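You operate a simulated robot arm through the tools that you are given. There is no shell and no other tool. Be economical: measure what you need, move in short steps, check, and stop when the job is done.

You are at the controls of a simulated two-armed robot. One attempt, no reset.

TASK
Switch the supply off at output and mains, then brush the dust off its side vents.
Fine: output off before mains, mains off before the brush; grey vent brush back on the clear patch. What is to be rubbed or washed off counts as gone when no trace of it is left.

Only the result counts: the job must be done as asked and must still hold three seconds after the hand-in. Knocking over, shifting, dropping, spilling or breaking anything else fails it.

THE ROBOT
Two 7-joint arms with two-finger parallel grippers on one trunk, on a base that drives. Base frame: it is fixed to the floor where the robot stands at the start and does not move with it; the origin is under the middle of the robot, x ahead of it, y to its left, z up; the surface under the hand at the start is at about z = 77. Readings come in cm, rad, newtons and seconds.
The left shoulder is at the start at [8, 13.1, 94.7], the right one opposite. With the tool pointing down near the work surface each hand reaches from about 40 to 86 cm from the robot's upright axis, wherever it stands, measured 20 degrees to its own side. Places, roughly: bench supply [80, 0, 90]; black clip (6x2x3 cm) [40, 50, 80]; black plug (6x2x2 cm) [60, -10, 90]; clear patch by the stage [50, 30, 80]; mains switch of the supply [90, 0, 80]; range key [60, -10, 90]; red clip (6x2x3 cm) [40, 50, 80]; red plug (6x2x2 cm) [60, -20, 90]; sense key [60, -10, 90]. Payload 1.57 kg a hand.
The tool frame of a hand sits at the grasp point between the pads (the TCP): z along the fingers, y along the line on which they close. The tips reach 3 cm beyond it. Largest opening 11 cm; finger width 2.4, thickness 1.2; the body of the gripper, 4.8 by 11.2 cm, starts 7.8 cm behind the TCP.
Orientation is that of the tool frame in the base frame, as a unit quaternion [w, x, y, z]. With the fingers straight down and closing along the base's y, the tool's x points along the base's -x, its y along +y and its z along -z.

THE INTERFACE
- The arms move only by the tool play_rows. It takes "left_commands", "right_commands" or both (then of equal length, played together; a hand with none holds still); each is a list of rows, each a list of 7 numbers: the shift along the tool's x, y, z in cm, then the turn, a rotation vector about the tool's x, y, z in rad, then the gripper command, from -1 (shut) to 1 (fully open), values between in proportion. In form: [[dx, dy, dz, wx, wy, wz, claw], ...]. A call has 1 to 20 rows; each row is the pose to reach, as a shift and turn from the pose commanded when the call began, along the tool's axes at that moment. Each row takes 0.2 s and may step no farther than 5 cm and 0.15 rad from the row before; otherwise, or with a gripper value out of range, the whole call is refused. Where a pose cannot be reached the arm comes as near as it can. A force on the tool above 90 N (or 10 N above the force at the start of the call, whichever is more), or a blocked arm, ends the call early, and 0.2 s more pass. Each finger travels about 10.8 cm/s and halts on what it meets, pressing with about 28 N; the grip force reading is that of the motor and also rises with nothing between the fingers. The clock runs only during rows and for 0.2 s after the last one: add rows that repeat a pose to give the fingers time. It gives the time, the measured TCP pose, the force on the tool (base axes), the opening and the grip force at its end, in the units of the frame above (readings bear some noise), with the torque about the TCP (base axes, N m) and any sound that the robot's microphone picked up.
- Cameras (640 x 400 px; columns grow to the right, rows downward): "scene" is now at [-5.3, 0.74, 141.43]; the picture's right is [0.08, -1.00, 0.00], its down [-0.60, -0.05, -0.80] and it looks along [0.79, 0.06, -0.61] (base axes); focal length 254 px, centre (320, 200). "left" rides on the left gripper at [7, -1.6, -14.1] in its tool frame; the picture's right is [0.23, 0.97, 0.00], its down [-0.86, 0.20, -0.48] and it looks along [-0.47, 0.11, 0.88] (tool axes); focal length 222 px, centre (320, 200). "right" rides on the right gripper at [7, 1.6, -14.1] in its tool frame; the picture's right is [-0.23, 0.97, 0.00], its down [-0.86, -0.20, -0.48] and it looks along [-0.47, -0.11, 0.88] (tool axes); focal length 222 px, centre (320, 200). There is no depth. A picture from a camera that has moved, and an enlarged one, comes with that camera's place and axes in the base frame and with its lens.
- snapshot(camera): a new picture of that camera. The clock stands still meanwhile.
- steer(legs): drives the robot by 1 to 6 legs, each [ahead, left, turn to the left] in cm, cm and rad, along the robot's own axes; the way and the turn of a leg run together, so that a leg with both is an arc; at most 150 cm and 3.142 rad a leg. The arms and the cameras ride along, it lands a little off, and it stops where it bumps. It gives what a move gives.
- turn_head(pan, tilt): turns the head with the scene camera to pan (to the left, within 1.902 rad either way) and tilt (down, from -0.506 to 1.204), counted from straight ahead of the robot. It gives what a move gives.
- close_up(camera, box): a new picture of the part [left, top, right, bottom] of that camera's present view, enlarged. The clock stands still meanwhile.
- finish_job(): hands the job in; it is judged then, once.

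Work in short steps. Places have to be worked out from the pictures, the camera data and where the tool is seen: move nearer, look again, correct. Check each grasp and each placing, and mend what went wrong. You have 120 turns and 88 pictures in all, those below and enlarged ones among them. Open the grippers and draw the arms clear of the work before you hand the job in, unless the task says otherwise; then end with one line.

The tools are called after "Call:" by a JSON object that holds its "method" and its "body". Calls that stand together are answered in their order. play_rows: Moves the arms, as the interface text tells. Its arguments: {"type":"object","properties":{"left_commands":{"type":"array"},"right_commands":{"type":"array"}},"required":[]} The other tools are called the same way: steer (legs) drives the base; turn_head (pan, tilt) turns the head that bears the scene camera; snapshot (camera) takes a picture; close_up (camera, box) takes an enlarged picture of a part of a camera's view; finish_job () hands the job in.

At the start:

```text
clock: 0.0
left_tool_pos: [53.18, 43.15, 116.63]
left_ee_rot: [0.001, 0.0, 1.0, -0.001]
left_ft_force: [0.4, -0.2, 0.5]
left_wrist_torque: [0.01, -0.02, -0.02]
left_width: 10.98
left_finger_force: 0.1
right_tool_pos: [64.19, -15.11, 107.35]
right_ee_rot: [0.0, 0.0, 1.0, 0.0]
right_ft_force: [-0.2, 0.8, -0.1]
right_wrist_torque: [-0.01, 0.03, 0.02]
right_width: 10.98
right_finger_force: 0.1
robot x, y, heading: [-0.02, -0.33, 0.003]
head pan, tilt: [0.075, 0.651]
```

scene: 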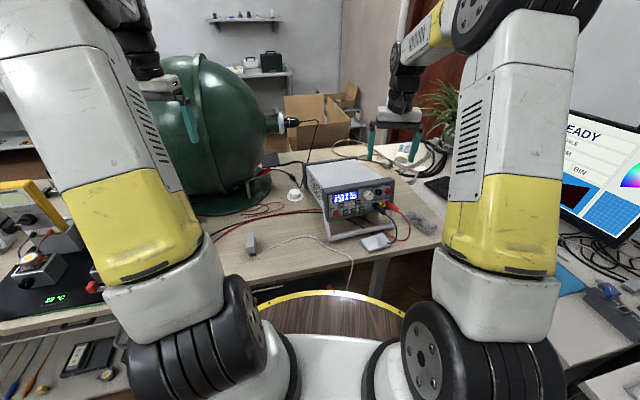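
right: 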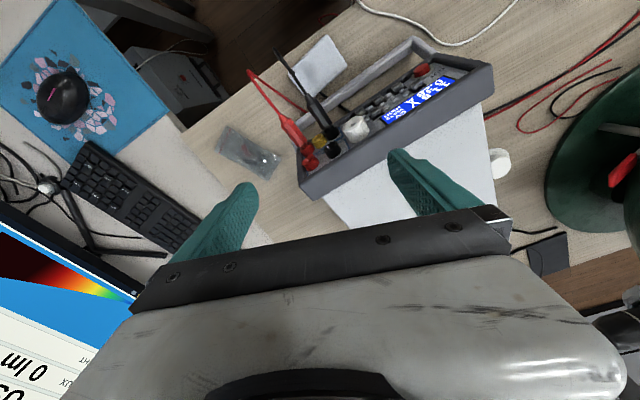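
left: 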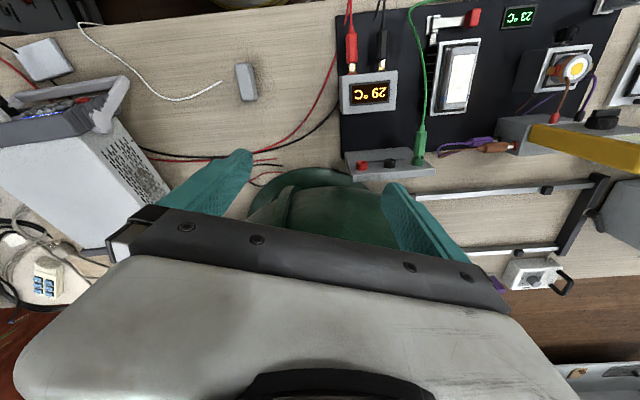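

The supply stands ahead slightly right, with a grey block (probably the brush) to its left. I look closer at the supply and the block.

Call:
{"method": "close_up", "body": {"camera": "scene", "box": [290, 145, 450, 255]}}

Call:
{"method": "close_up", "body": {"camera": "left", "box": [0, 30, 290, 230]}}

Call:
{"method": "close_up", "body": {"camera": "right", "box": [230, 20, 510, 230]}}

```text
3.64 times, centred on (370, 200) of scene
camera zoom: at [-5.3, 0.74, 141.43], right [0.08, -1.0, 0.0], down [-0.6, -0.05, -0.8], along [0.79, 0.06, -0.61], focal length 925 px, centre (138, 200)
```

zoom: 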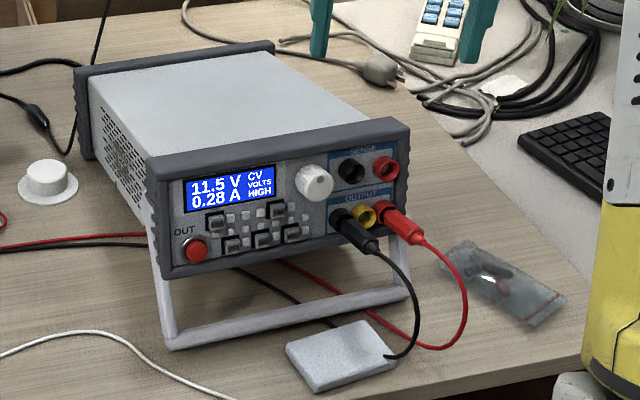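

```text
2.00 times, centred on (145, 130) of left
camera zoom: at [46.23, 41.61, 130.78], right [-0.23, 0.97, 0.0], down [0.86, 0.2, 0.48], along [0.47, 0.11, -0.88], focal length 444 px, centre (670, 340)
```

zoom: 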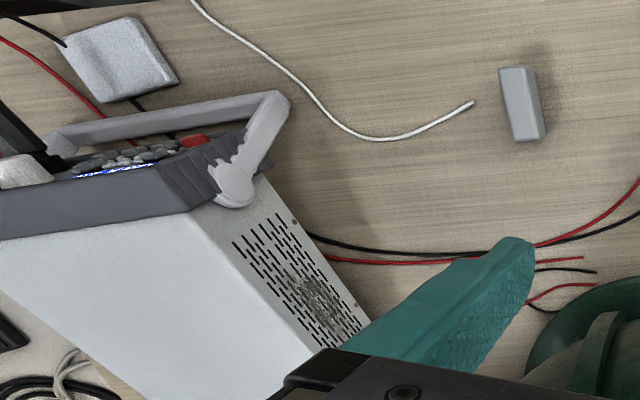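

```text
1.90 times, centred on (370, 125) of right
camera zoom: at [57.14, -13.49, 121.5], right [0.23, 0.97, 0.0], down [0.86, -0.2, 0.48], along [0.47, -0.11, -0.88], focal length 423 px, centre (225, 343)
```

zoom: 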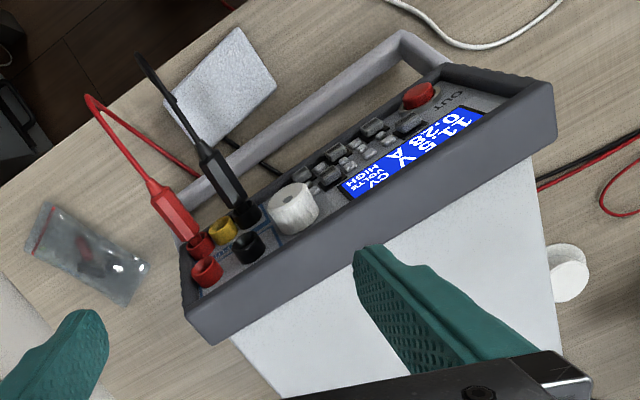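

I judge the OUT button at about [59.4, 0.6, 86], with the front panel normal roughly (-0.94, -0.33). The brush is near [50.5, 27, 79]. I draw the right hand back in front of the supply, yaw it to match and shut it.

Call:
{"method": "play_rows", "body": {"right_commands": [[4, 1.5, -1, 0, 0, -0.06, -1], [8, 3, -2, 0, 0, -0.12, -1], [12, 4.5, -2, 0, 0, -0.18, -1], [16, 6, -2, 0, 0, -0.24, -1], [20, 7.5, -2, 0, 0, -0.3, -1], [23, 9, -2, 0, 0, -0.34, -1], [23, 9, -2, 0, 0, -0.34, -1]]}}

```text
clock: 1.6
left_tool_pos: [53.16, 43.18, 116.62]
left_ee_rot: [0.0, 0.0, 1.0, 0.001]
left_ft_force: [-0.5, -0.2, 0.1]
left_wrist_torque: [0.02, 0.01, -0.05]
left_width: 11.0
left_finger_force: 0.1
right_tool_pos: [41.21, -6.11, 109.37]
right_ee_rot: [0.0, -0.17, 0.986, 0.0]
right_ft_force: [0.2, 0.4, -0.3]
right_wrist_torque: [0.0, 0.02, 0.04]
right_width: 0.0
right_finger_force: 20.9
robot x, y, heading: [-0.25, -0.2, 0.001]
head pan, tilt: [0.075, 0.651]
```

Yaw is as wanted. Now I pitch the fingers up towards forward.

Call:
{"method": "play_rows", "body": {"right_commands": [[0, 0, 0, 0, -0.15, 0, -1], [0, 0, 0, 0, -0.3, 0, -1], [0, 0, 0, 0, -0.45, 0, -1], [0, 0, 0, 0, -0.6, 0, -1], [0, 0, 0, 0, -0.75, 0, -1], [0, 0, 0, 0, -0.9, 0, -1], [0, 0, 0, 0, -1.05, 0, -1], [0, 0, 0, 0, -1.2, 0, -1], [0, 0, 0, 0, -1.2, 0, -1]]}}

Call:
{"method": "snapshot", "body": {"camera": "right"}}

Call:
{"method": "snapshot", "body": {"camera": "scene"}}

```text
clock: 3.6
left_tool_pos: [53.08, 43.24, 116.62]
left_ee_rot: [0.0, 0.001, 1.0, 0.0]
left_ft_force: [0.4, 0.5, 0.1]
left_wrist_torque: [0.0, 0.02, 0.01]
left_width: 10.99
left_finger_force: 0.0
right_tool_pos: [51.81, -5.1, 118.52]
right_ee_rot: [0.556, -0.14, 0.814, 0.096]
right_ft_force: [-1.0, -0.3, -0.3]
right_wrist_torque: [-0.02, 0.03, -0.05]
right_width: 0.0
right_finger_force: 21.5
right hand out of reach, approached as far as the arm can: row 5, 6, 7, 8, 9
robot x, y, heading: [-0.11, -0.0, 0.0]
head pan, tilt: [0.075, 0.651]
```

```text
81 pictures are left
camera right: at [36.4, -8.8, 117.3], right [-0.25, 0.95, 0.21], down [-0.06, -0.23, 0.97], along [0.97, 0.23, 0.12], focal length 222 px, centre (320, 200)
```

right: 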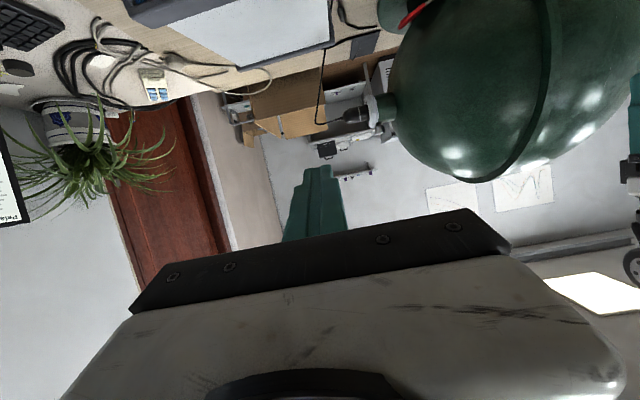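

```text
80 pictures are left
camera scene: at [-5.31, 0.74, 141.43], right [0.08, -1.0, 0.0], down [-0.6, -0.05, -0.8], along [0.79, 0.06, -0.61], focal length 254 px, centre (320, 200)
```

scene: 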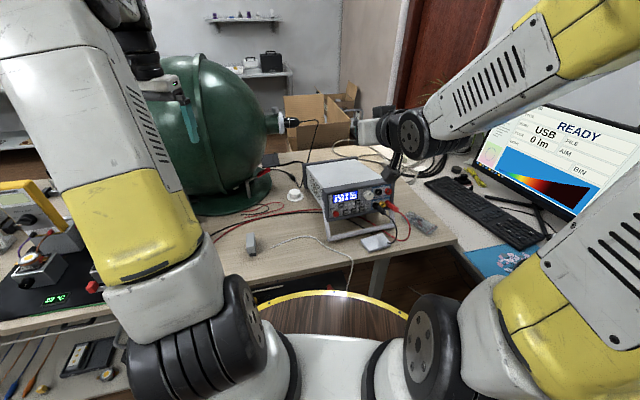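

The arm is cramped this close to the body. I back the robot 22 cm to make room for a near-horizontal push.

Call:
{"method": "steer", "body": {"legs": [[-22, 0, 0]]}}

Call:
{"method": "snapshot", "body": {"camera": "scene"}}

```text
clock: 5.3
left_tool_pos: [31.25, 43.34, 116.53]
left_ee_rot: [0.001, 0.0, 1.0, 0.0]
left_ft_force: [0.0, -0.1, 0.1]
left_wrist_torque: [0.0, 0.0, -0.02]
left_width: 11.02
left_finger_force: 0.1
right_tool_pos: [29.91, -4.96, 118.54]
right_ee_rot: [0.556, -0.14, 0.814, 0.096]
right_ft_force: [0.4, 0.0, -0.1]
right_wrist_torque: [0.0, 0.01, 0.0]
right_width: 0.02
right_finger_force: 21.4
robot x, y, heading: [-22.14, 0.07, 0.004]
head pan, tilt: [0.075, 0.651]
```

```text
79 pictures are left
camera scene: at [-27.19, 0.71, 141.43], right [0.08, -1.0, 0.0], down [-0.6, -0.05, -0.8], along [0.79, 0.06, -0.61], focal length 254 px, centre (320, 200)
```

scene: 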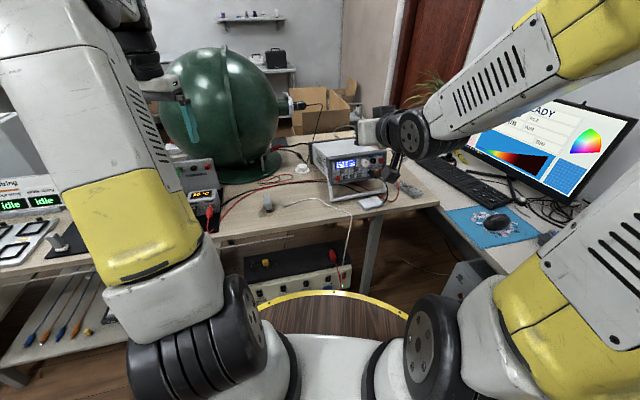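

Now I bring the right hand down in front of the OUT button, about 8 cm off it, pitching slightly nearer horizontal.

Call:
{"method": "play_rows", "body": {"right_commands": [[2.5, -0.5, 3.2, 0, -0.02, 0, -1], [5, -1, 6.4, 0, -0.04, 0, -1], [7.5, -1.5, 9.7, 0, -0.06, 0, -1], [10, -2, 13, 0, -0.08, 0, -1], [12.5, -2.5, 16.2, 0, -0.1, 0, -1], [15, -3, 19.4, 0, -0.13, 0, -1], [17.5, -3.6, 22.6, 0, -0.16, 0, -1], [20, -4.1, 25.9, 0, -0.18, 0, -1], [22.3, -4.6, 29.1, 0, -0.2, 0, -1], [22.3, -4.6, 29.1, 0, -0.2, 0, -1]]}}

Call:
{"method": "snapshot", "body": {"camera": "right"}}

Call:
{"method": "close_up", "body": {"camera": "scene", "box": [260, 120, 420, 220]}}

```text
clock: 7.5
left_tool_pos: [31.19, 43.36, 116.56]
left_ee_rot: [0.0, -0.002, 1.0, -0.001]
left_ft_force: [-0.1, 0.1, -0.5]
left_wrist_torque: [-0.01, -0.02, -0.02]
left_width: 11.01
left_finger_force: 0.0
right_tool_pos: [49.56, -2.98, 87.2]
right_ee_rot: [0.634, -0.131, 0.754, 0.11]
right_ft_force: [-0.4, 0.5, 0.9]
right_wrist_torque: [0.02, 0.0, 0.0]
right_width: 0.01
right_finger_force: 21.6
right hand out of reach, approached as far as the arm can: row 1, 2
robot x, y, heading: [-22.04, -0.12, 0.001]
head pan, tilt: [0.075, 0.651]
```

```text
78 pictures are left
camera right: at [34.61, -6.51, 82.82], right [-0.29, 0.93, 0.22], down [-0.24, -0.3, 0.92], along [0.93, 0.21, 0.31], focal length 222 px, centre (320, 200)
```

right: 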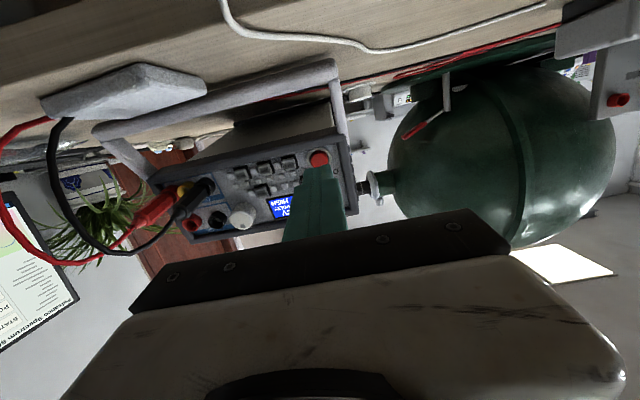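

```text
4.00 times, centred on (340, 170) of scene
camera zoom: at [-27.2, 0.71, 141.43], right [0.08, -1.0, 0.0], down [-0.6, -0.05, -0.8], along [0.79, 0.06, -0.61], focal length 1018 px, centre (240, 320)
```

zoom: 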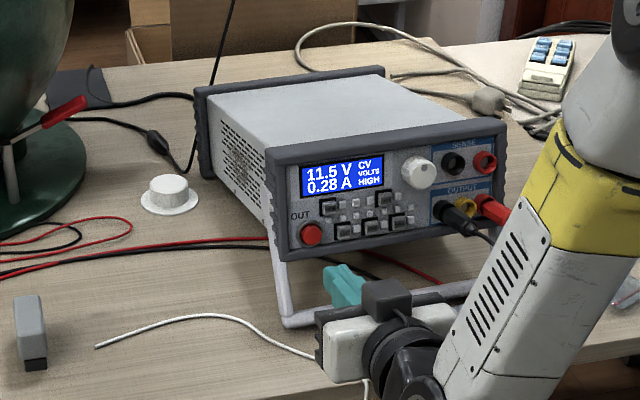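

Button estimated at [59.2, 0.15, 86.1] and the fingertip at [52.3, -2, 86.7]. I approach to about 1.5 cm and check.

Call:
{"method": "play_rows", "body": {"right_commands": [[-0.5, -0.3, 2, 0, 0, 0, -1], [-0.6, -0.3, 4, 0, 0, 0, -1], [-0.6, -0.3, 5.5, 0, 0, 0, -1], [-0.6, -0.3, 5.5, 0, 0, 0, -1]]}}

Call:
{"method": "close_up", "body": {"camera": "right", "box": [220, 110, 420, 235]}}

Call:
{"method": "close_up", "body": {"camera": "scene", "box": [300, 150, 380, 200]}}

```text
clock: 8.5
left_tool_pos: [31.23, 43.29, 116.59]
left_ee_rot: [0.0, -0.001, 1.0, 0.0]
left_ft_force: [0.1, -0.1, 0.2]
left_wrist_torque: [0.01, -0.01, -0.02]
left_width: 10.98
left_finger_force: 0.0
right_tool_pos: [54.77, -1.37, 86.91]
right_ee_rot: [0.634, -0.131, 0.754, 0.111]
right_ft_force: [0.7, 0.2, 0.1]
right_wrist_torque: [0.01, -0.01, -0.01]
right_width: 0.0
right_finger_force: 21.1
robot x, y, heading: [-21.68, -0.06, 0.001]
head pan, tilt: [0.075, 0.651]
```

```text
3.20 times, centred on (320, 172) of right
camera zoom: at [39.86, -4.92, 82.5], right [-0.29, 0.93, 0.22], down [-0.24, -0.3, 0.92], along [0.93, 0.21, 0.31], focal length 711 px, centre (320, 288)
```

zoom: 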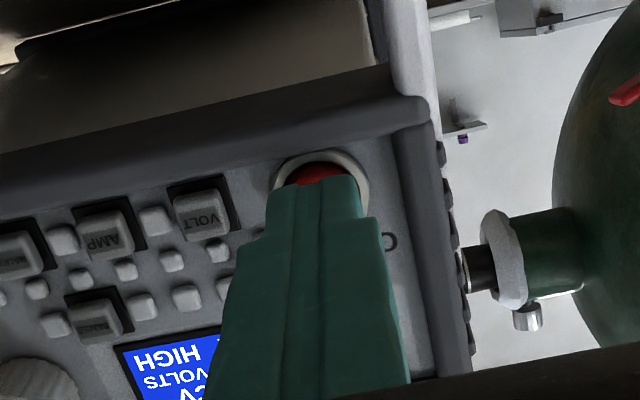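

```text
8.00 times, centred on (340, 175) of scene
camera zoom: at [-27.19, 0.71, 141.43], right [0.08, -1.0, 0.0], down [-0.6, -0.05, -0.8], along [0.79, 0.06, -0.61], focal length 2036 px, centre (160, 400)
```

zoom: 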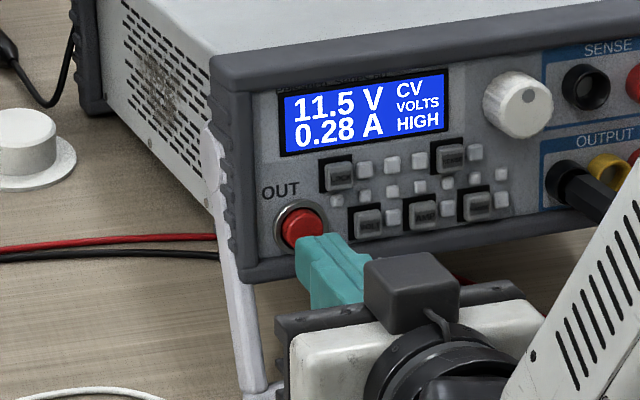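

The tip is lined up with the button, perhaps a little low. I raise slightly and push in small steps.

Call:
{"method": "play_rows", "body": {"right_commands": [[-0.4, 0.1, 0.5, 0, 0, 0, -1], [-0.5, 0.1, 1.0, 0, 0, 0, -1], [-0.5, 0.1, 1.3, 0, 0, 0, -1], [-0.5, 0.1, 1.6, 0, 0, 0, -1], [-0.5, 0.1, 1.6, 0, 0, 0, -1]]}}

Call:
{"method": "close_up", "body": {"camera": "scene", "box": [300, 150, 380, 200]}}

```text
clock: 9.7
left_tool_pos: [31.2, 43.18, 116.61]
left_ee_rot: [0.0, 0.0, 1.0, 0.0]
left_ft_force: [-0.3, -0.3, 0.2]
left_wrist_torque: [-0.04, 0.02, 0.03]
left_width: 11.0
left_finger_force: 0.1
right_tool_pos: [56.2, -0.77, 87.19]
right_ee_rot: [0.634, -0.131, 0.754, 0.11]
right_ft_force: [-0.6, 0.2, 0.0]
right_wrist_torque: [-0.03, 0.01, 0.02]
right_width: 0.01
right_finger_force: 20.8
robot x, y, heading: [-21.74, -0.05, -0.002]
head pan, tilt: [0.075, 0.651]
```

```text
8.00 times, centred on (340, 175) of scene
camera zoom: at [-27.2, 0.71, 141.43], right [0.08, -1.0, 0.0], down [-0.6, -0.05, -0.8], along [0.79, 0.06, -0.61], focal length 2036 px, centre (160, 400)
```

zoom: 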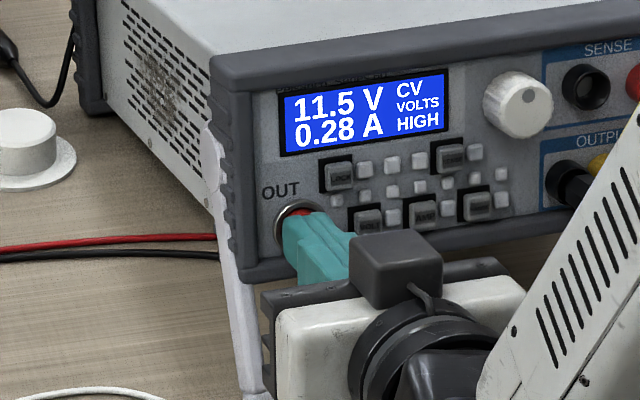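

Not in contact yet, with about 0.5 cm still to go. I push on in small steps.

Call:
{"method": "play_rows", "body": {"right_commands": [[0, 0, 0.3, 0, 0, 0, -1], [0, 0, 0.6, 0, 0, 0, -1], [0, 0, 0.8, 0, 0, 0, -1]]}}

Call:
{"method": "close_up", "body": {"camera": "scene", "box": [300, 150, 380, 200]}}

```text
clock: 10.5
left_tool_pos: [31.12, 43.21, 116.71]
left_ee_rot: [0.001, -0.001, 1.0, 0.0]
left_ft_force: [-0.1, 0.7, -0.2]
left_wrist_torque: [0.04, 0.0, 0.01]
left_width: 11.01
left_finger_force: 0.0
right_tool_pos: [56.7, -0.42, 87.14]
right_ee_rot: [0.634, -0.131, 0.754, 0.11]
right_ft_force: [-43.7, -11.0, 14.9]
right_wrist_torque: [0.01, 0.29, 0.15]
right_width: 0.0
right_finger_force: 21.2
robot x, y, heading: [-21.9, 0.44, 0.003]
head pan, tilt: [0.075, 0.651]
heard: click
```

```text
8.00 times, centred on (340, 175) of scene
camera zoom: at [-27.46, 0.66, 141.42], right [0.08, -1.0, 0.0], down [-0.6, -0.05, -0.8], along [0.79, 0.06, -0.6], focal length 2036 px, centre (160, 400)
```

zoom: 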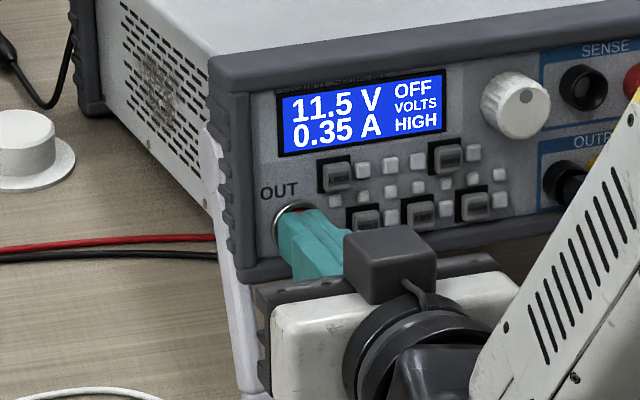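

There was a click and the display reads OFF. I withdraw straight back.

Call:
{"method": "play_rows", "body": {"right_commands": [[0, 0, -1, 0, 0, 0, -1], [0, 0, -4, 0, 0, 0, -1], [0, 0, -8, 0, 0, 0, -1], [0, 0, -12, 0, 0, 0, -1], [-4, 0, -14, 0, 0, 0, -1], [-8, 0, -16, 0, 0, 0, -1], [-12, 0, -18, 0, 0, 0, -1], [-16, 0, -18, 0, 0, 0, -1], [-20, 0, -18, 0, 0, 0, -1], [-24, 0, -18, 0, 0, 0, -1], [-24, 0, -18, 0, 0, 0, -1]]}}

Call:
{"method": "close_up", "body": {"camera": "scene", "box": [260, 120, 420, 220]}}

```text
clock: 12.9
left_tool_pos: [31.09, 43.19, 116.56]
left_ee_rot: [0.0, -0.001, 1.0, 0.0]
left_ft_force: [0.3, -0.5, 1.3]
left_wrist_torque: [-0.03, 0.02, 0.0]
left_width: 11.01
left_finger_force: 0.0
right_tool_pos: [44.13, -4.99, 113.69]
right_ee_rot: [0.635, -0.13, 0.754, 0.11]
right_ft_force: [0.3, -0.3, -1.5]
right_wrist_torque: [-0.01, -0.02, -0.02]
right_width: 0.01
right_finger_force: 21.1
robot x, y, heading: [-22.44, 0.17, 0.001]
head pan, tilt: [0.075, 0.651]
```

```text
4.00 times, centred on (340, 170) of scene
camera zoom: at [-27.2, 0.71, 141.43], right [0.08, -1.0, 0.0], down [-0.6, -0.05, -0.8], along [0.79, 0.06, -0.61], focal length 1018 px, centre (240, 320)
```

zoom: 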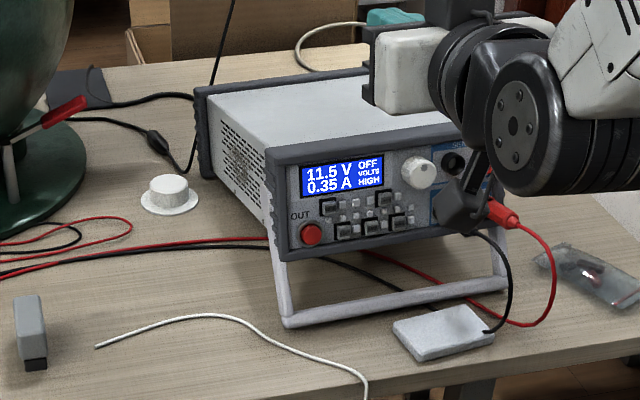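

Output is off and the supply looks unmoved. Next I look down at the robot's clearance to the bench, since the mains switch at the back needs a longer reach.

Call:
{"method": "turn_head", "body": {"pan": 0, "tilt": 1.1}}

Call:
{"method": "snapshot", "body": {"camera": "scene"}}

```text
clock: 13.8
left_tool_pos: [31.14, 43.32, 116.52]
left_ee_rot: [0.0, -0.001, 1.0, 0.0]
left_ft_force: [0.3, -0.7, -0.5]
left_wrist_torque: [0.04, -0.02, 0.02]
left_width: 11.0
left_finger_force: 0.1
right_tool_pos: [44.24, -5.0, 113.67]
right_ee_rot: [0.634, -0.13, 0.755, 0.11]
right_ft_force: [-0.4, -0.3, -0.1]
right_wrist_torque: [-0.01, 0.01, 0.0]
right_width: 0.01
right_finger_force: 21.4
robot x, y, heading: [-22.26, 0.23, -0.003]
head pan, tilt: [0.0, 1.1]
```

```text
71 pictures are left
camera scene: at [-29.53, 0.05, 138.02], right [0.0, -1.0, 0.0], down [-0.89, 0.0, -0.45], along [0.45, 0.0, -0.89], focal length 254 px, centre (320, 200)
```

scene: 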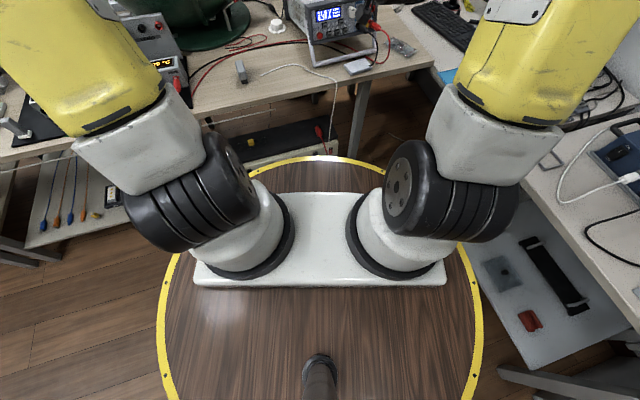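

The robot carries a round tray that sits near the bench edge. I turn the right hand back to pointing down and pull the left hand back a bit, before driving forward again.

Call:
{"method": "play_rows", "body": {"left_commands": [[1.5, 0, 0, 0, 0, 0, 1], [3, 0, 0, 0, 0, 0, 1], [4.5, 0, 0, 0, 0, 0, 1], [6, 0, 0, 0, 0, 0, 1], [7.5, 0, 0, 0, 0, 0, 1], [9, 0, 0, 0, 0, 0, 1], [10.5, 0, 0, 0, 0, 0, 1], [12, 0, 0, 0, 0, 0, 1], [12, 0, 0, 0, 0, 0, 1], [12, 0, 0, 0, 0, 0, 1], [12, 0, 0, 0, 0, 0, 1]], "right_commands": [[0, 0, 0, 0, 0.15, 0, -1], [0, 0, 0, 0, 0.3, 0, -1], [0, 0, 0, 0, 0.45, 0, -1], [0, 0, 0, 0, 0.6, 0, -1], [0, 0, 0, 0, 0.75, 0, -1], [0, 0, 0, 0, 0.9, 0, -1], [0, 0, 0, 0, 1.05, 0, -1], [0, 0, 0, 0, 1.2, 0, -1], [0, 0, 0, 0, 1.33, 0, -1], [0, 0, 0, 0, 1.4, 0, -1], [0, 0, 0, 0, 1.4, 0, -1]]}}

Call:
{"method": "steer", "body": {"legs": [[22, 0, 0]]}}

Call:
{"method": "snapshot", "body": {"camera": "scene"}}

```text
clock: 16.2
left_tool_pos: [19.19, 43.21, 116.58]
left_ee_rot: [0.0, -0.001, 1.0, 0.0]
left_ft_force: [-0.2, -0.8, 0.3]
left_wrist_torque: [0.0, -0.01, -0.01]
left_width: 10.99
left_finger_force: 0.0
right_tool_pos: [44.06, -5.13, 113.62]
right_ee_rot: [-0.001, -0.17, 0.986, 0.0]
right_ft_force: [0.0, 0.6, 0.3]
right_wrist_torque: [0.03, 0.01, 0.03]
right_width: 0.0
right_finger_force: 21.9
robot x, y, heading: [-21.84, -0.34, 0.001]
head pan, tilt: [0.0, 1.1]
```

```text
clock: 17.9
left_tool_pos: [41.02, 43.41, 116.66]
left_ee_rot: [0.0, -0.003, 1.0, 0.0]
left_ft_force: [-0.4, 0.1, 0.0]
left_wrist_torque: [-0.01, 0.03, 0.0]
left_width: 10.99
left_finger_force: 0.0
right_tool_pos: [66.05, -4.83, 113.67]
right_ee_rot: [-0.001, -0.171, 0.985, 0.0]
right_ft_force: [0.7, 0.6, -0.6]
right_wrist_torque: [0.0, 0.0, 0.01]
right_width: 0.0
right_finger_force: 21.7
robot x, y, heading: [-0.04, 0.4, 0.007]
head pan, tilt: [0.0, 1.1]
```

```text
70 pictures are left
camera scene: at [-7.6, 0.1, 138.01], right [0.0, -1.0, 0.0], down [-0.89, 0.0, -0.45], along [0.45, 0.0, -0.89], focal length 254 px, centre (320, 200)
```

scene: 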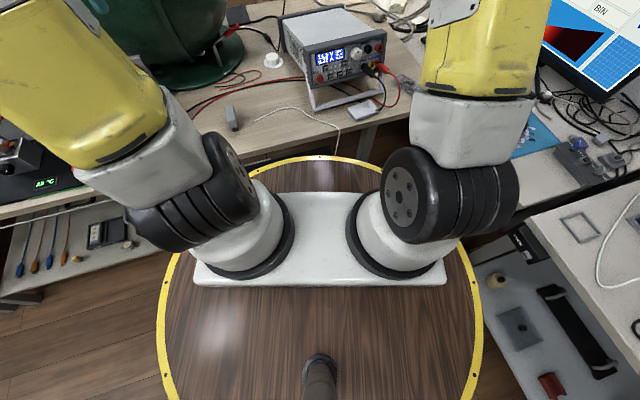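

About 3 cm or more appears to remain between tray and bench edge. I try a small advance.

Call:
{"method": "steer", "body": {"legs": [[4, 0, 0]]}}

Call:
{"method": "snapshot", "body": {"camera": "scene"}}

```text
clock: 18.7
left_tool_pos: [45.09, 43.46, 116.52]
left_ee_rot: [0.0, -0.002, 1.0, 0.0]
left_ft_force: [-0.3, -0.1, 0.6]
left_wrist_torque: [0.0, 0.01, 0.02]
left_width: 11.03
left_finger_force: 0.1
right_tool_pos: [70.15, -4.69, 113.77]
right_ee_rot: [-0.002, -0.173, 0.985, 0.0]
right_ft_force: [0.2, -0.4, -0.1]
right_wrist_torque: [-0.02, -0.01, -0.06]
right_width: 0.0
right_finger_force: 21.4
robot x, y, heading: [4.22, -0.01, 0.004]
head pan, tilt: [0.0, 1.1]
```

```text
69 pictures are left
camera scene: at [-3.58, 0.12, 138.01], right [0.0, -1.0, 0.0], down [-0.89, 0.0, -0.45], along [0.45, 0.0, -0.89], focal length 254 px, centre (320, 200)
```

scene: 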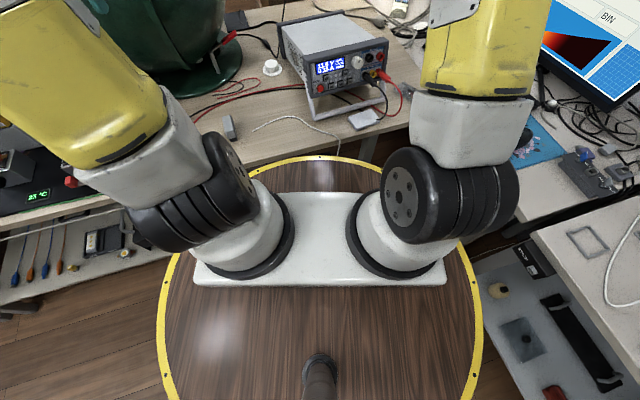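

The tray has not bumped. I zoom in on the tray edge versus bench edge to judge whether it passes beneath.

Call:
{"method": "close_up", "body": {"camera": "scene", "box": [200, 90, 440, 210]}}

Call:
{"method": "snapshot", "body": {"camera": "right"}}

```text
2.67 times, centred on (320, 150) of scene
camera zoom: at [-3.58, 0.12, 138.01], right [0.0, -1.0, 0.0], down [-0.89, 0.0, -0.45], along [0.45, 0.0, -0.89], focal length 679 px, centre (320, 333)
```

zoom: 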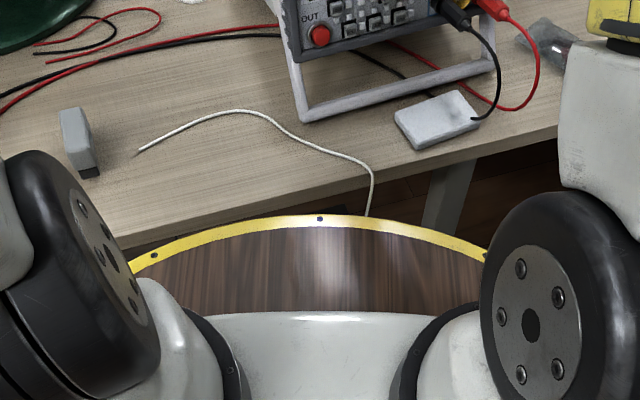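

```text
67 pictures are left
camera right: at [62.9, -5.59, 127.91], right [-0.12, 0.99, 0.0], down [0.87, 0.1, 0.48], along [0.47, 0.05, -0.88], focal length 222 px, centre (320, 200)
```

right: 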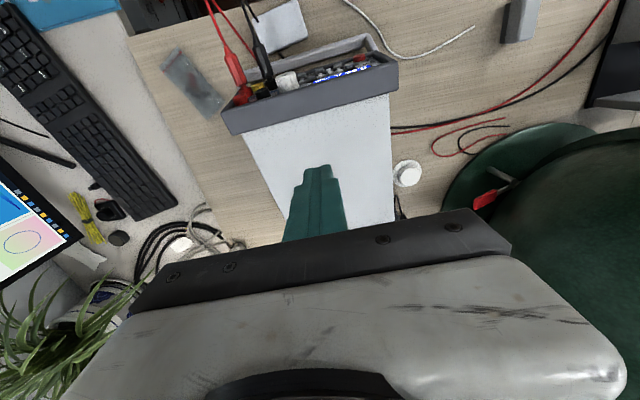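

The bench edge slants; there still seems to be a little gap. I advance another 4 cm carefully.

Call:
{"method": "steer", "body": {"legs": [[4, -3, 0]]}}

Call:
{"method": "close_up", "body": {"camera": "scene", "box": [200, 90, 440, 210]}}

```text
clock: 19.7
left_tool_pos: [49.02, 40.35, 116.62]
left_ee_rot: [0.001, -0.002, 1.0, 0.0]
left_ft_force: [-0.4, 1.0, 0.4]
left_wrist_torque: [-0.01, -0.03, 0.0]
left_width: 11.01
left_finger_force: 0.1
right_tool_pos: [74.11, -7.77, 113.78]
right_ee_rot: [-0.001, -0.172, 0.985, -0.001]
right_ft_force: [0.4, -0.4, 0.5]
right_wrist_torque: [-0.04, 0.01, 0.0]
right_width: 0.0
right_finger_force: 21.6
robot x, y, heading: [7.96, -3.09, 0.004]
head pan, tilt: [0.0, 1.1]
```

```text
2.67 times, centred on (320, 150) of scene
camera zoom: at [0.44, -2.85, 138.01], right [0.0, -1.0, 0.0], down [-0.89, 0.0, -0.45], along [0.45, 0.0, -0.89], focal length 679 px, centre (320, 333)
```

zoom: 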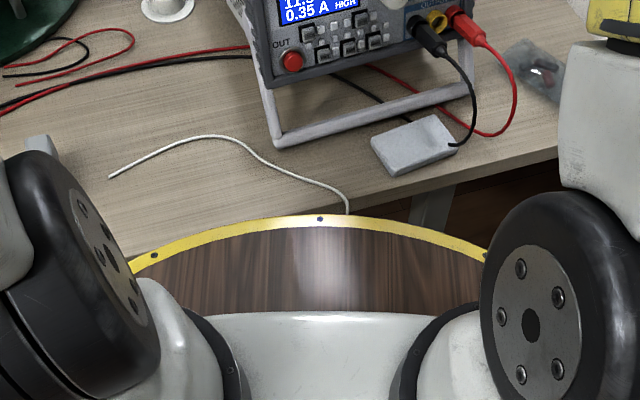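

By geometry the tray is at about z 86 with radius ~30, so it is still short of the bench edge (x≈45). I drive 5 more centimetres.

Call:
{"method": "steer", "body": {"legs": [[5, -1, 0]]}}

```text
clock: 20.6
left_tool_pos: [54.14, 39.41, 116.58]
left_ee_rot: [0.0, -0.001, 1.0, 0.0]
left_ft_force: [0.0, 0.5, 0.3]
left_wrist_torque: [-0.01, 0.04, -0.04]
left_width: 11.01
left_finger_force: 0.1
right_tool_pos: [79.06, -8.81, 113.69]
right_ee_rot: [-0.001, -0.172, 0.985, 0.0]
right_ft_force: [-0.3, -0.1, 0.3]
right_wrist_torque: [-0.03, -0.01, -0.01]
right_width: 0.01
right_finger_force: 21.4
robot x, y, heading: [12.69, -3.7, 0.003]
head pan, tilt: [0.0, 1.1]
```

The robot is now at x≈12.7 without bumping. To get right-arm reach behind the supply, I'll lift the left hand for safety and then turn the robot left so its right shoulder leads.

Call:
{"method": "play_rows", "body": {"left_commands": [[3, 0, -4, 0, 0, 0, 1], [6, 0, -8, 0, 0, 0, 1], [6, 0, -12, 0, 0, 0, 1], [6, 0, -14, 0, 0, 0, 1], [6, 0, -14, 0, 0, 0, 1]], "right_commands": [[2, -1, -1, 0, 0, 0, -1], [4, -2, -2, 0, 0, 0, -1], [6, -3, -3, 0, 0, 0, -1], [6, -4, -4, 0, 0, 0, -1], [6, -4, -4, 0, 0, 0, -1]]}}

Call:
{"method": "turn_head", "body": {"pan": -0.3, "tilt": 0.7}}

Call:
{"method": "snapshot", "body": {"camera": "scene"}}

```text
clock: 21.8
left_tool_pos: [48.07, 39.44, 130.58]
left_ee_rot: [-0.001, -0.002, 1.0, -0.001]
left_ft_force: [0.5, 0.2, 0.2]
left_wrist_torque: [-0.02, -0.02, -0.01]
left_width: 11.0
left_finger_force: 0.0
right_tool_pos: [74.82, -14.46, 117.63]
right_ee_rot: [-0.002, -0.171, 0.985, 0.0]
right_ft_force: [0.0, 0.5, -0.1]
right_wrist_torque: [0.0, -0.02, 0.01]
right_width: 0.0
right_finger_force: 21.3
robot x, y, heading: [13.32, -3.79, 0.006]
head pan, tilt: [0.0, 1.1]
```

```text
clock: 22.7
left_tool_pos: [48.09, 39.43, 130.58]
left_ee_rot: [0.0, -0.002, 1.0, 0.0]
left_ft_force: [0.0, 0.2, 0.5]
left_wrist_torque: [0.01, 0.03, 0.01]
left_width: 10.99
left_finger_force: 0.0
right_tool_pos: [74.79, -14.54, 117.66]
right_ee_rot: [-0.001, -0.172, 0.985, 0.0]
right_ft_force: [1.1, -0.2, 1.2]
right_wrist_torque: [0.01, -0.01, -0.02]
right_width: 0.0
right_finger_force: 21.1
robot x, y, heading: [13.37, -3.98, 0.008]
head pan, tilt: [-0.3, 0.7]
```

```text
65 pictures are left
camera scene: at [7.31, -6.33, 141.0], right [-0.29, -0.96, 0.0], down [-0.62, 0.19, -0.76], along [0.73, -0.22, -0.64], focal length 254 px, centre (320, 200)
```

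scene: 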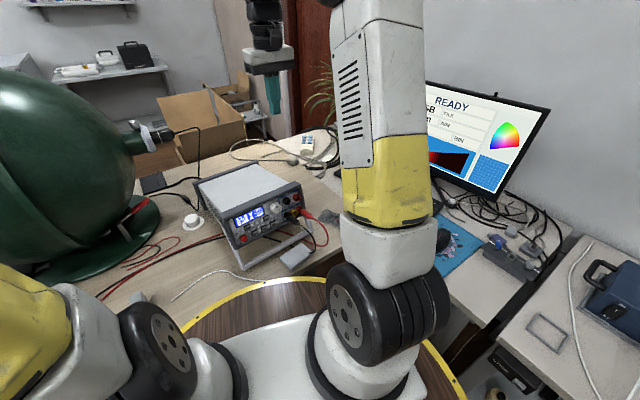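

Before rotating I swing the right hand out to the right, so the turn keeps it clear of the sphere and its nozzle.

Call:
{"method": "play_rows", "body": {"right_commands": [[3.2, -2.6, -0.5, 0, 0, 0, -1], [6.4, -5.2, -1, 0, 0, 0, -1], [9.6, -7.8, -1, 0, 0, 0, -1], [12.8, -10.4, -1, 0, 0, 0, -1], [16, -13, -1, 0, 0, 0, -1], [19.3, -15.7, -1, 0, 0, 0, -1], [22.6, -18.4, -1, 0, 0, 0, -1], [22.6, -18.4, -1, 0, 0, 0, -1]]}}

Call:
{"method": "steer", "body": {"legs": [[2, -4, 0.6]]}}

Call:
{"method": "snapshot", "body": {"camera": "scene"}}

```text
clock: 24.5
left_tool_pos: [48.05, 39.58, 130.57]
left_ee_rot: [0.0, -0.003, 1.0, 0.0]
left_ft_force: [-0.2, 0.4, 0.2]
left_wrist_torque: [-0.01, -0.01, -0.02]
left_width: 10.99
left_finger_force: 0.0
right_tool_pos: [59.7, -39.58, 118.59]
right_ee_rot: [-0.001, -0.171, 0.985, -0.001]
right_ft_force: [-1.1, 0.7, -0.1]
right_wrist_torque: [0.06, 0.03, 0.03]
right_width: 0.01
right_finger_force: 21.7
robot x, y, heading: [13.16, -3.99, 0.001]
head pan, tilt: [-0.3, 0.7]
```

```text
clock: 26.5
left_tool_pos: [20.26, 48.47, 130.65]
left_ee_rot: [0.0, -0.299, 0.954, 0.0]
left_ft_force: [0.0, -0.8, -0.2]
left_wrist_torque: [0.01, -0.02, 0.03]
left_width: 10.99
left_finger_force: 0.1
right_tool_pos: [74.81, -9.85, 118.58]
right_ee_rot: [-0.001, -0.457, 0.89, 0.0]
right_ft_force: [-0.6, 0.0, -0.4]
right_wrist_torque: [0.03, 0.0, 0.0]
right_width: 0.0
right_finger_force: 21.6
robot x, y, heading: [16.11, -7.0, 0.607]
head pan, tilt: [-0.3, 0.7]
```

```text
64 pictures are left
camera scene: at [12.85, -12.38, 141.01], right [0.3, -0.95, 0.0], down [-0.61, -0.2, -0.76], along [0.73, 0.23, -0.64], focal length 254 px, centre (320, 200)
```

scene: 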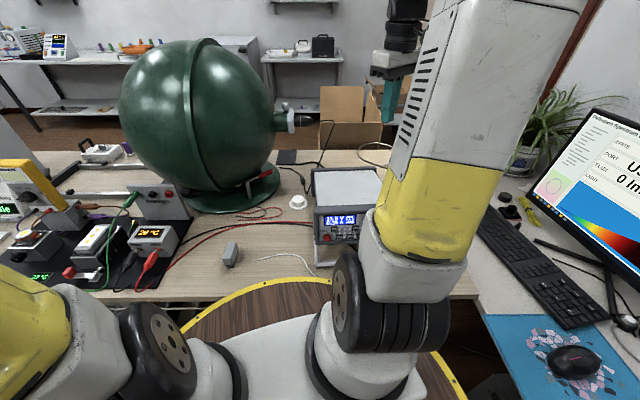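

The right shoulder is now well forward. I yaw the right hand so its camera sits on the right side, and reach out over the back of the supply at safe height.

Call:
{"method": "play_rows", "body": {"right_commands": [[-1.5, -1, 0, 0, 0, -0.14, -1], [-3, -2, 0, 0, 0, -0.28, -1], [-4.5, -3, 0, 0, 0, -0.42, -1], [-6, -4, 0, 0, 0, -0.56, -1], [-8, -5, 0, 0, 0, -0.7, -1], [-10, -6.4, 0, 0, 0, -0.85, -1], [-11.6, -7.7, 0, 0, 0, -0.99, -1], [-11.6, -7.7, 0, 0, 0, -0.99, -1]]}}

Call:
{"method": "play_rows", "body": {"right_commands": [[0, 0, 0, 0, -0.13, 0, -1], [0, 0, 0, 0, -0.27, 0, -1], [0, 0, 0, 0, -0.4, 0, -1], [0, 0, 0, 0, -0.53, 0, -1], [0, 0, 0, 0, -0.67, 0, -1], [0, 0, 0, 0, -0.8, 0, -1], [0, 0, 0, 0, -0.8, 0, -1]]}}

Call:
{"method": "snapshot", "body": {"camera": "right"}}

```text
clock: 28.3
left_tool_pos: [20.33, 48.52, 130.59]
left_ee_rot: [0.001, -0.299, 0.954, -0.001]
left_ft_force: [0.2, -0.3, 0.1]
left_wrist_torque: [0.03, -0.01, -0.02]
left_width: 10.99
left_finger_force: 0.0
right_tool_pos: [88.01, -5.01, 118.68]
right_ee_rot: [0.001, 0.825, -0.566, -0.001]
right_ft_force: [1.0, 0.9, -0.2]
right_wrist_torque: [0.02, -0.01, 0.0]
right_width: 0.0
right_finger_force: 21.6
robot x, y, heading: [15.99, -7.14, 0.607]
head pan, tilt: [-0.3, 0.7]
```

```text
clock: 29.9
left_tool_pos: [20.33, 48.49, 130.6]
left_ee_rot: [0.001, -0.299, 0.954, -0.001]
left_ft_force: [-0.2, -1.0, -1.6]
left_wrist_torque: [-0.02, 0.0, 0.01]
left_width: 11.01
left_finger_force: 0.1
right_tool_pos: [87.95, -4.95, 118.67]
right_ee_rot: [-0.22, 0.759, -0.521, -0.322]
right_ft_force: [-0.5, -0.4, -0.7]
right_wrist_torque: [0.01, 0.0, 0.0]
right_width: 0.01
right_finger_force: 21.8
robot x, y, heading: [16.32, -6.7, 0.605]
head pan, tilt: [-0.3, 0.7]
```

```text
63 pictures are left
camera right: at [91.69, -19.49, 123.46], right [-0.97, -0.2, 0.16], down [0.1, 0.31, 0.95], along [-0.24, 0.93, -0.28], focal length 222 px, centre (320, 200)
```

right: 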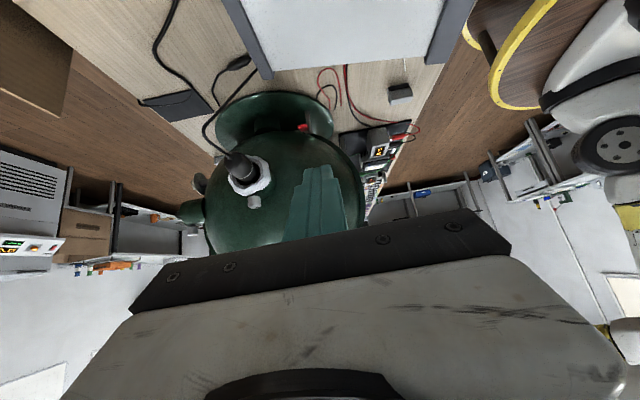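

The back top edge runs from about (89, 14) to (94.5, 2). I move out beyond it and then down, to bring the camera behind the back panel.

Call:
{"method": "play_rows", "body": {"right_commands": [[0, -4.5, 0, 0, 0, 0, -1], [0, -9, 0, 0, 0, 0, -1], [0, -13.5, 0, 0, 0, 0, -1], [2.6, -13.5, 4, 0, 0, 0, -1], [5.2, -13.5, 8, 0, 0, 0, -1], [7.8, -13.5, 12, 0, 0, 0, -1], [10.5, -13.5, 16.2, 0, 0, 0, -1], [13.2, -13.5, 20.4, 0, 0, 0, -1], [13.2, -13.5, 20.4, 0, 0, 0, -1]]}}

Call:
{"method": "snapshot", "body": {"camera": "right"}}

Call:
{"method": "snapshot", "body": {"camera": "scene"}}

```text
clock: 31.9
left_tool_pos: [20.4, 48.45, 130.65]
left_ee_rot: [0.0, -0.3, 0.954, 0.0]
left_ft_force: [0.2, -0.5, -0.4]
left_wrist_torque: [-0.02, 0.02, -0.01]
left_width: 11.04
left_finger_force: 0.2
right_tool_pos: [98.55, 5.06, 94.75]
right_ee_rot: [-0.22, 0.759, -0.522, -0.321]
right_ft_force: [-0.4, -0.8, -0.3]
right_wrist_torque: [-0.01, 0.01, -0.04]
right_width: 0.0
right_finger_force: 21.7
right hand out of reach, approached as far as the arm can: row 2, 3, 4, 5, 6
robot x, y, heading: [16.1, -6.65, 0.604]
head pan, tilt: [-0.3, 0.7]
```

```text
62 pictures are left
camera right: at [102.3, -9.51, 99.7], right [-0.97, -0.2, 0.16], down [0.1, 0.31, 0.95], along [-0.24, 0.93, -0.28], focal length 222 px, centre (320, 200)
```

right: 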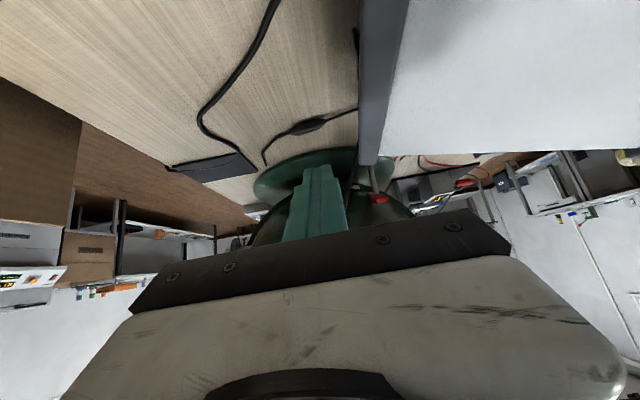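

```text
61 pictures are left
camera scene: at [12.86, -12.38, 141.01], right [0.3, -0.95, 0.0], down [-0.61, -0.2, -0.76], along [0.73, 0.23, -0.64], focal length 254 px, centre (320, 200)
```

scene: 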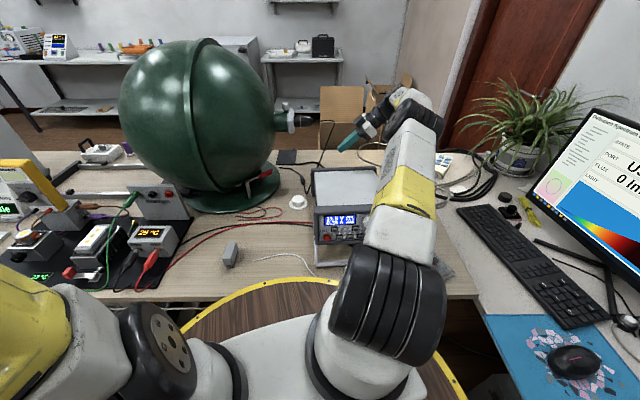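

The camera is still too high: the tilted-down back panel is hidden under its bezel. I lower by 7 cm and go 2 cm farther out, then look.

Call:
{"method": "play_rows", "body": {"right_commands": [[0, -1, 0, 0, 0, 0, -1], [0, -2, 0, 0, 0, 0, -1], [1.4, -2, 1.4, 0, 0, 0, -1], [2.8, -2, 2.8, 0, 0, 0, -1], [4.2, -2, 4.2, 0, 0, 0, -1], [5, -2, 4.9, 0, 0, 0, -1], [5, -2, 4.9, 0, 0, 0, -1]]}}

Call:
{"method": "snapshot", "body": {"camera": "right"}}

```text
clock: 33.5
left_tool_pos: [20.42, 48.44, 130.56]
left_ee_rot: [0.0, -0.299, 0.954, 0.001]
left_ft_force: [0.2, 0.2, -0.8]
left_wrist_torque: [0.0, 0.0, 0.01]
left_width: 11.01
left_finger_force: 0.2
right_tool_pos: [99.61, 5.88, 88.07]
right_ee_rot: [-0.22, 0.759, -0.522, -0.321]
right_ft_force: [0.1, -0.1, -0.4]
right_wrist_torque: [0.04, -0.01, 0.0]
right_width: 0.0
right_finger_force: 21.6
right hand out of reach, approached as far as the arm can: row 2, 3, 4, 5, 6, 7
robot x, y, heading: [16.19, -7.37, 0.61]
head pan, tilt: [-0.3, 0.7]
```

```text
60 pictures are left
camera right: at [103.27, -8.84, 92.96], right [-0.97, -0.2, 0.16], down [0.1, 0.31, 0.95], along [-0.24, 0.93, -0.28], focal length 222 px, centre (320, 200)
```

right: 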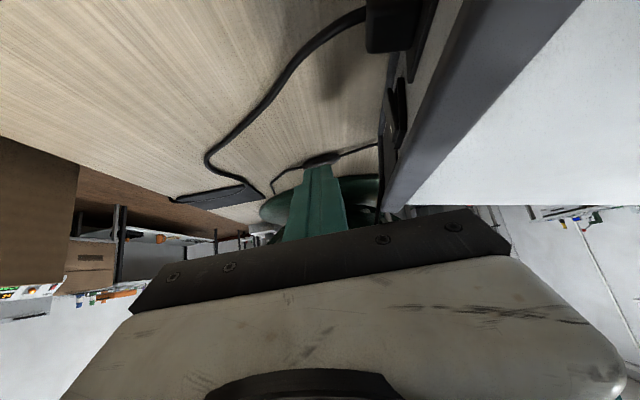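

Now something shows on the back panel: a cord socket and a rocker beyond it. I zoom in.

Call:
{"method": "close_up", "body": {"camera": "right", "box": [330, 0, 490, 220]}}

```text
1.82 times, centred on (410, 110) of right
camera zoom: at [103.27, -8.84, 92.96], right [-0.97, -0.2, 0.16], down [0.1, 0.31, 0.95], along [-0.24, 0.93, -0.28], focal length 404 px, centre (156, 364)
```

zoom: 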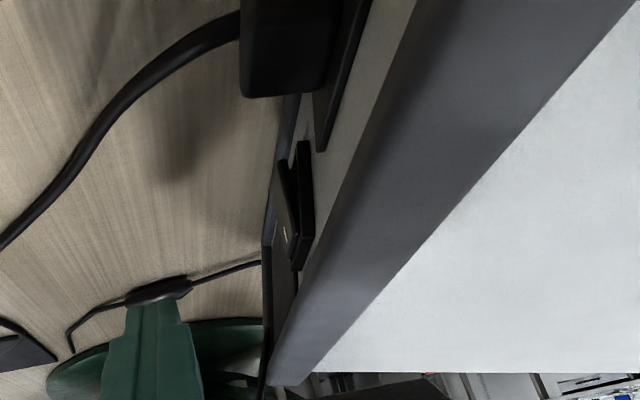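

The rocker seems to be at roughly (92, 5, 82). I lower another 3.5 cm for a second, less grazing view.

Call:
{"method": "play_rows", "body": {"right_commands": [[0.85, 0, 0.8, 0, 0, 0, -1], [1.7, 0, 1.6, 0, 0, 0, -1], [2.5, 0, 2.4, 0, 0, 0, -1], [2.5, 0, 2.4, 0, 0, 0, -1]]}}

Call:
{"method": "close_up", "body": {"camera": "right", "box": [310, 0, 510, 220]}}

```text
clock: 34.5
left_tool_pos: [20.29, 48.48, 130.62]
left_ee_rot: [0.001, -0.299, 0.954, -0.001]
left_ft_force: [-0.7, -0.7, 1.2]
left_wrist_torque: [-0.04, 0.0, 0.02]
left_width: 10.99
left_finger_force: 0.0
right_tool_pos: [99.16, 5.51, 84.61]
right_ee_rot: [-0.22, 0.759, -0.522, -0.321]
right_ft_force: [1.2, 0.6, 0.5]
right_wrist_torque: [-0.01, 0.02, -0.03]
right_width: 0.01
right_finger_force: 21.2
right hand out of reach, approached as far as the arm can: row 2
robot x, y, heading: [16.34, -6.92, 0.606]
head pan, tilt: [-0.3, 0.7]
```

```text
1.82 times, centred on (410, 110) of right
camera zoom: at [102.97, -8.95, 89.48], right [-0.97, -0.2, 0.16], down [0.1, 0.31, 0.95], along [-0.24, 0.93, -0.28], focal length 404 px, centre (156, 364)
```

zoom: 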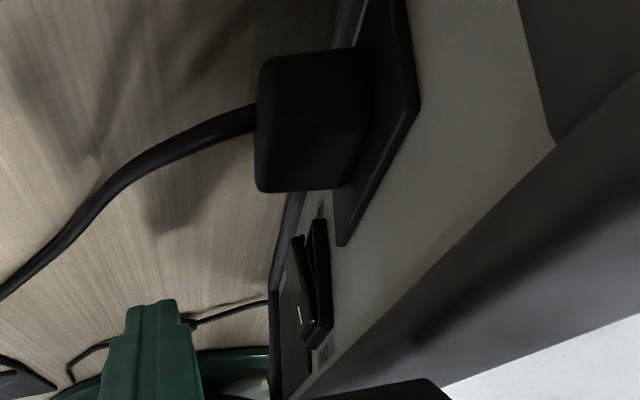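

Triangulating gives the rocker at about (93, 3.5, 83). I zoom further to see which side stands proud.

Call:
{"method": "close_up", "body": {"camera": "right", "box": [440, 110, 510, 215]}}

Call:
{"method": "close_up", "body": {"camera": "right", "box": [380, 105, 440, 215]}}

```text
3.81 times, centred on (475, 162) of right
camera zoom: at [102.97, -8.95, 89.48], right [-0.97, -0.2, 0.16], down [0.1, 0.31, 0.95], along [-0.24, 0.93, -0.28], focal length 846 px, centre (-270, 343)
```

zoom: 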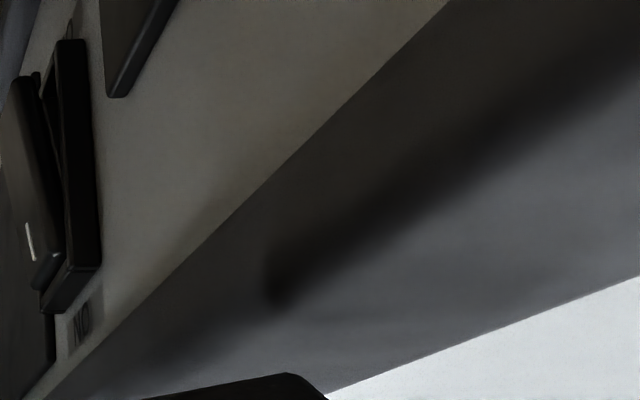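

```text
3.64 times, centred on (410, 160) of right
camera zoom: at [102.97, -8.95, 89.48], right [-0.97, -0.2, 0.16], down [0.1, 0.31, 0.95], along [-0.24, 0.93, -0.28], focal length 808 px, centre (-7, 346)
```

zoom: 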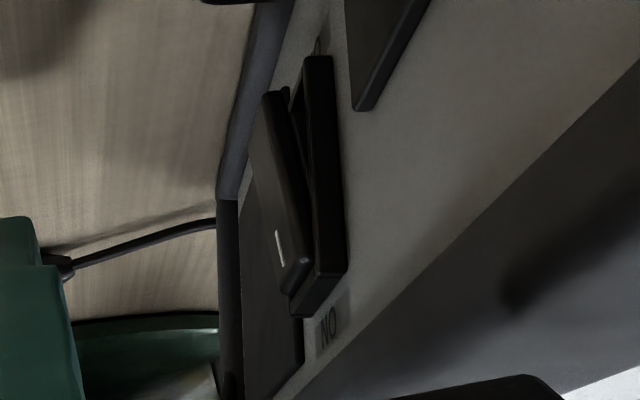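

The label reads ON at the top with the "I" end pressed in and the bottom edge standing proud. So pressing the bottom half (z≈82) switches it off. I steepen the hand, then lean its tip toward the panel.

Call:
{"method": "play_rows", "body": {"right_commands": [[0, 0, -0.5, 0, 0.13, 0, -1], [0, 0, -1, 0, 0.26, 0, -1], [0, 0, -1, 0, 0.39, 0, -1], [0, 0, -1, 0, 0.5, 0, -1], [0, 0, -1, 0, 0.5, 0, -1]]}}

Call:
{"method": "play_rows", "body": {"right_commands": [[0, 1, 0, -0.1, 0, 0, -1], [0, 2, 0, -0.2, 0, 0, -1], [0, 3, 0, -0.3, 0, 0, -1], [0, 3, 0, -0.3, 0, 0, -1]]}}

Call:
{"method": "snapshot", "body": {"camera": "right"}}

```text
clock: 35.7
left_tool_pos: [20.37, 48.48, 130.68]
left_ee_rot: [0.0, -0.3, 0.954, 0.0]
left_ft_force: [0.3, 0.3, 0.2]
left_wrist_torque: [0.01, 0.02, 0.02]
left_width: 10.97
left_finger_force: 0.1
right_tool_pos: [99.77, 4.88, 85.36]
right_ee_rot: [-0.084, 0.815, -0.559, -0.123]
right_ft_force: [1.1, 0.5, 0.2]
right_wrist_torque: [-0.01, -0.01, 0.01]
right_width: 0.0
right_finger_force: 21.3
robot x, y, heading: [16.34, -6.9, 0.608]
head pan, tilt: [-0.3, 0.7]
```

```text
clock: 36.7
left_tool_pos: [20.5, 48.63, 130.6]
left_ee_rot: [-0.001, -0.299, 0.954, -0.001]
left_ft_force: [-0.3, 0.3, 1.0]
left_wrist_torque: [0.03, 0.0, -0.01]
left_width: 10.98
left_finger_force: 0.1
right_tool_pos: [95.82, 3.35, 85.75]
right_ee_rot: [0.031, 0.819, -0.537, -0.199]
right_ft_force: [50.6, 9.8, 16.1]
right_wrist_torque: [0.23, -0.85, -0.56]
right_width: 0.01
right_finger_force: 21.6
right hand out of reach, approached as far as the arm can: row 2, 3, 4
robot x, y, heading: [16.46, -6.91, 0.606]
head pan, tilt: [-0.3, 0.7]
```

```text
55 pictures are left
camera right: at [101.82, -5.8, 97.11], right [-0.92, -0.21, 0.33], down [0.05, 0.77, 0.64], along [-0.38, 0.6, -0.7], focal length 222 px, centre (320, 200)
```

right: 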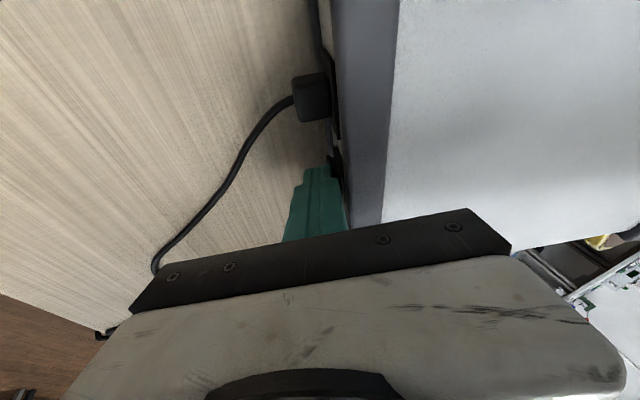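

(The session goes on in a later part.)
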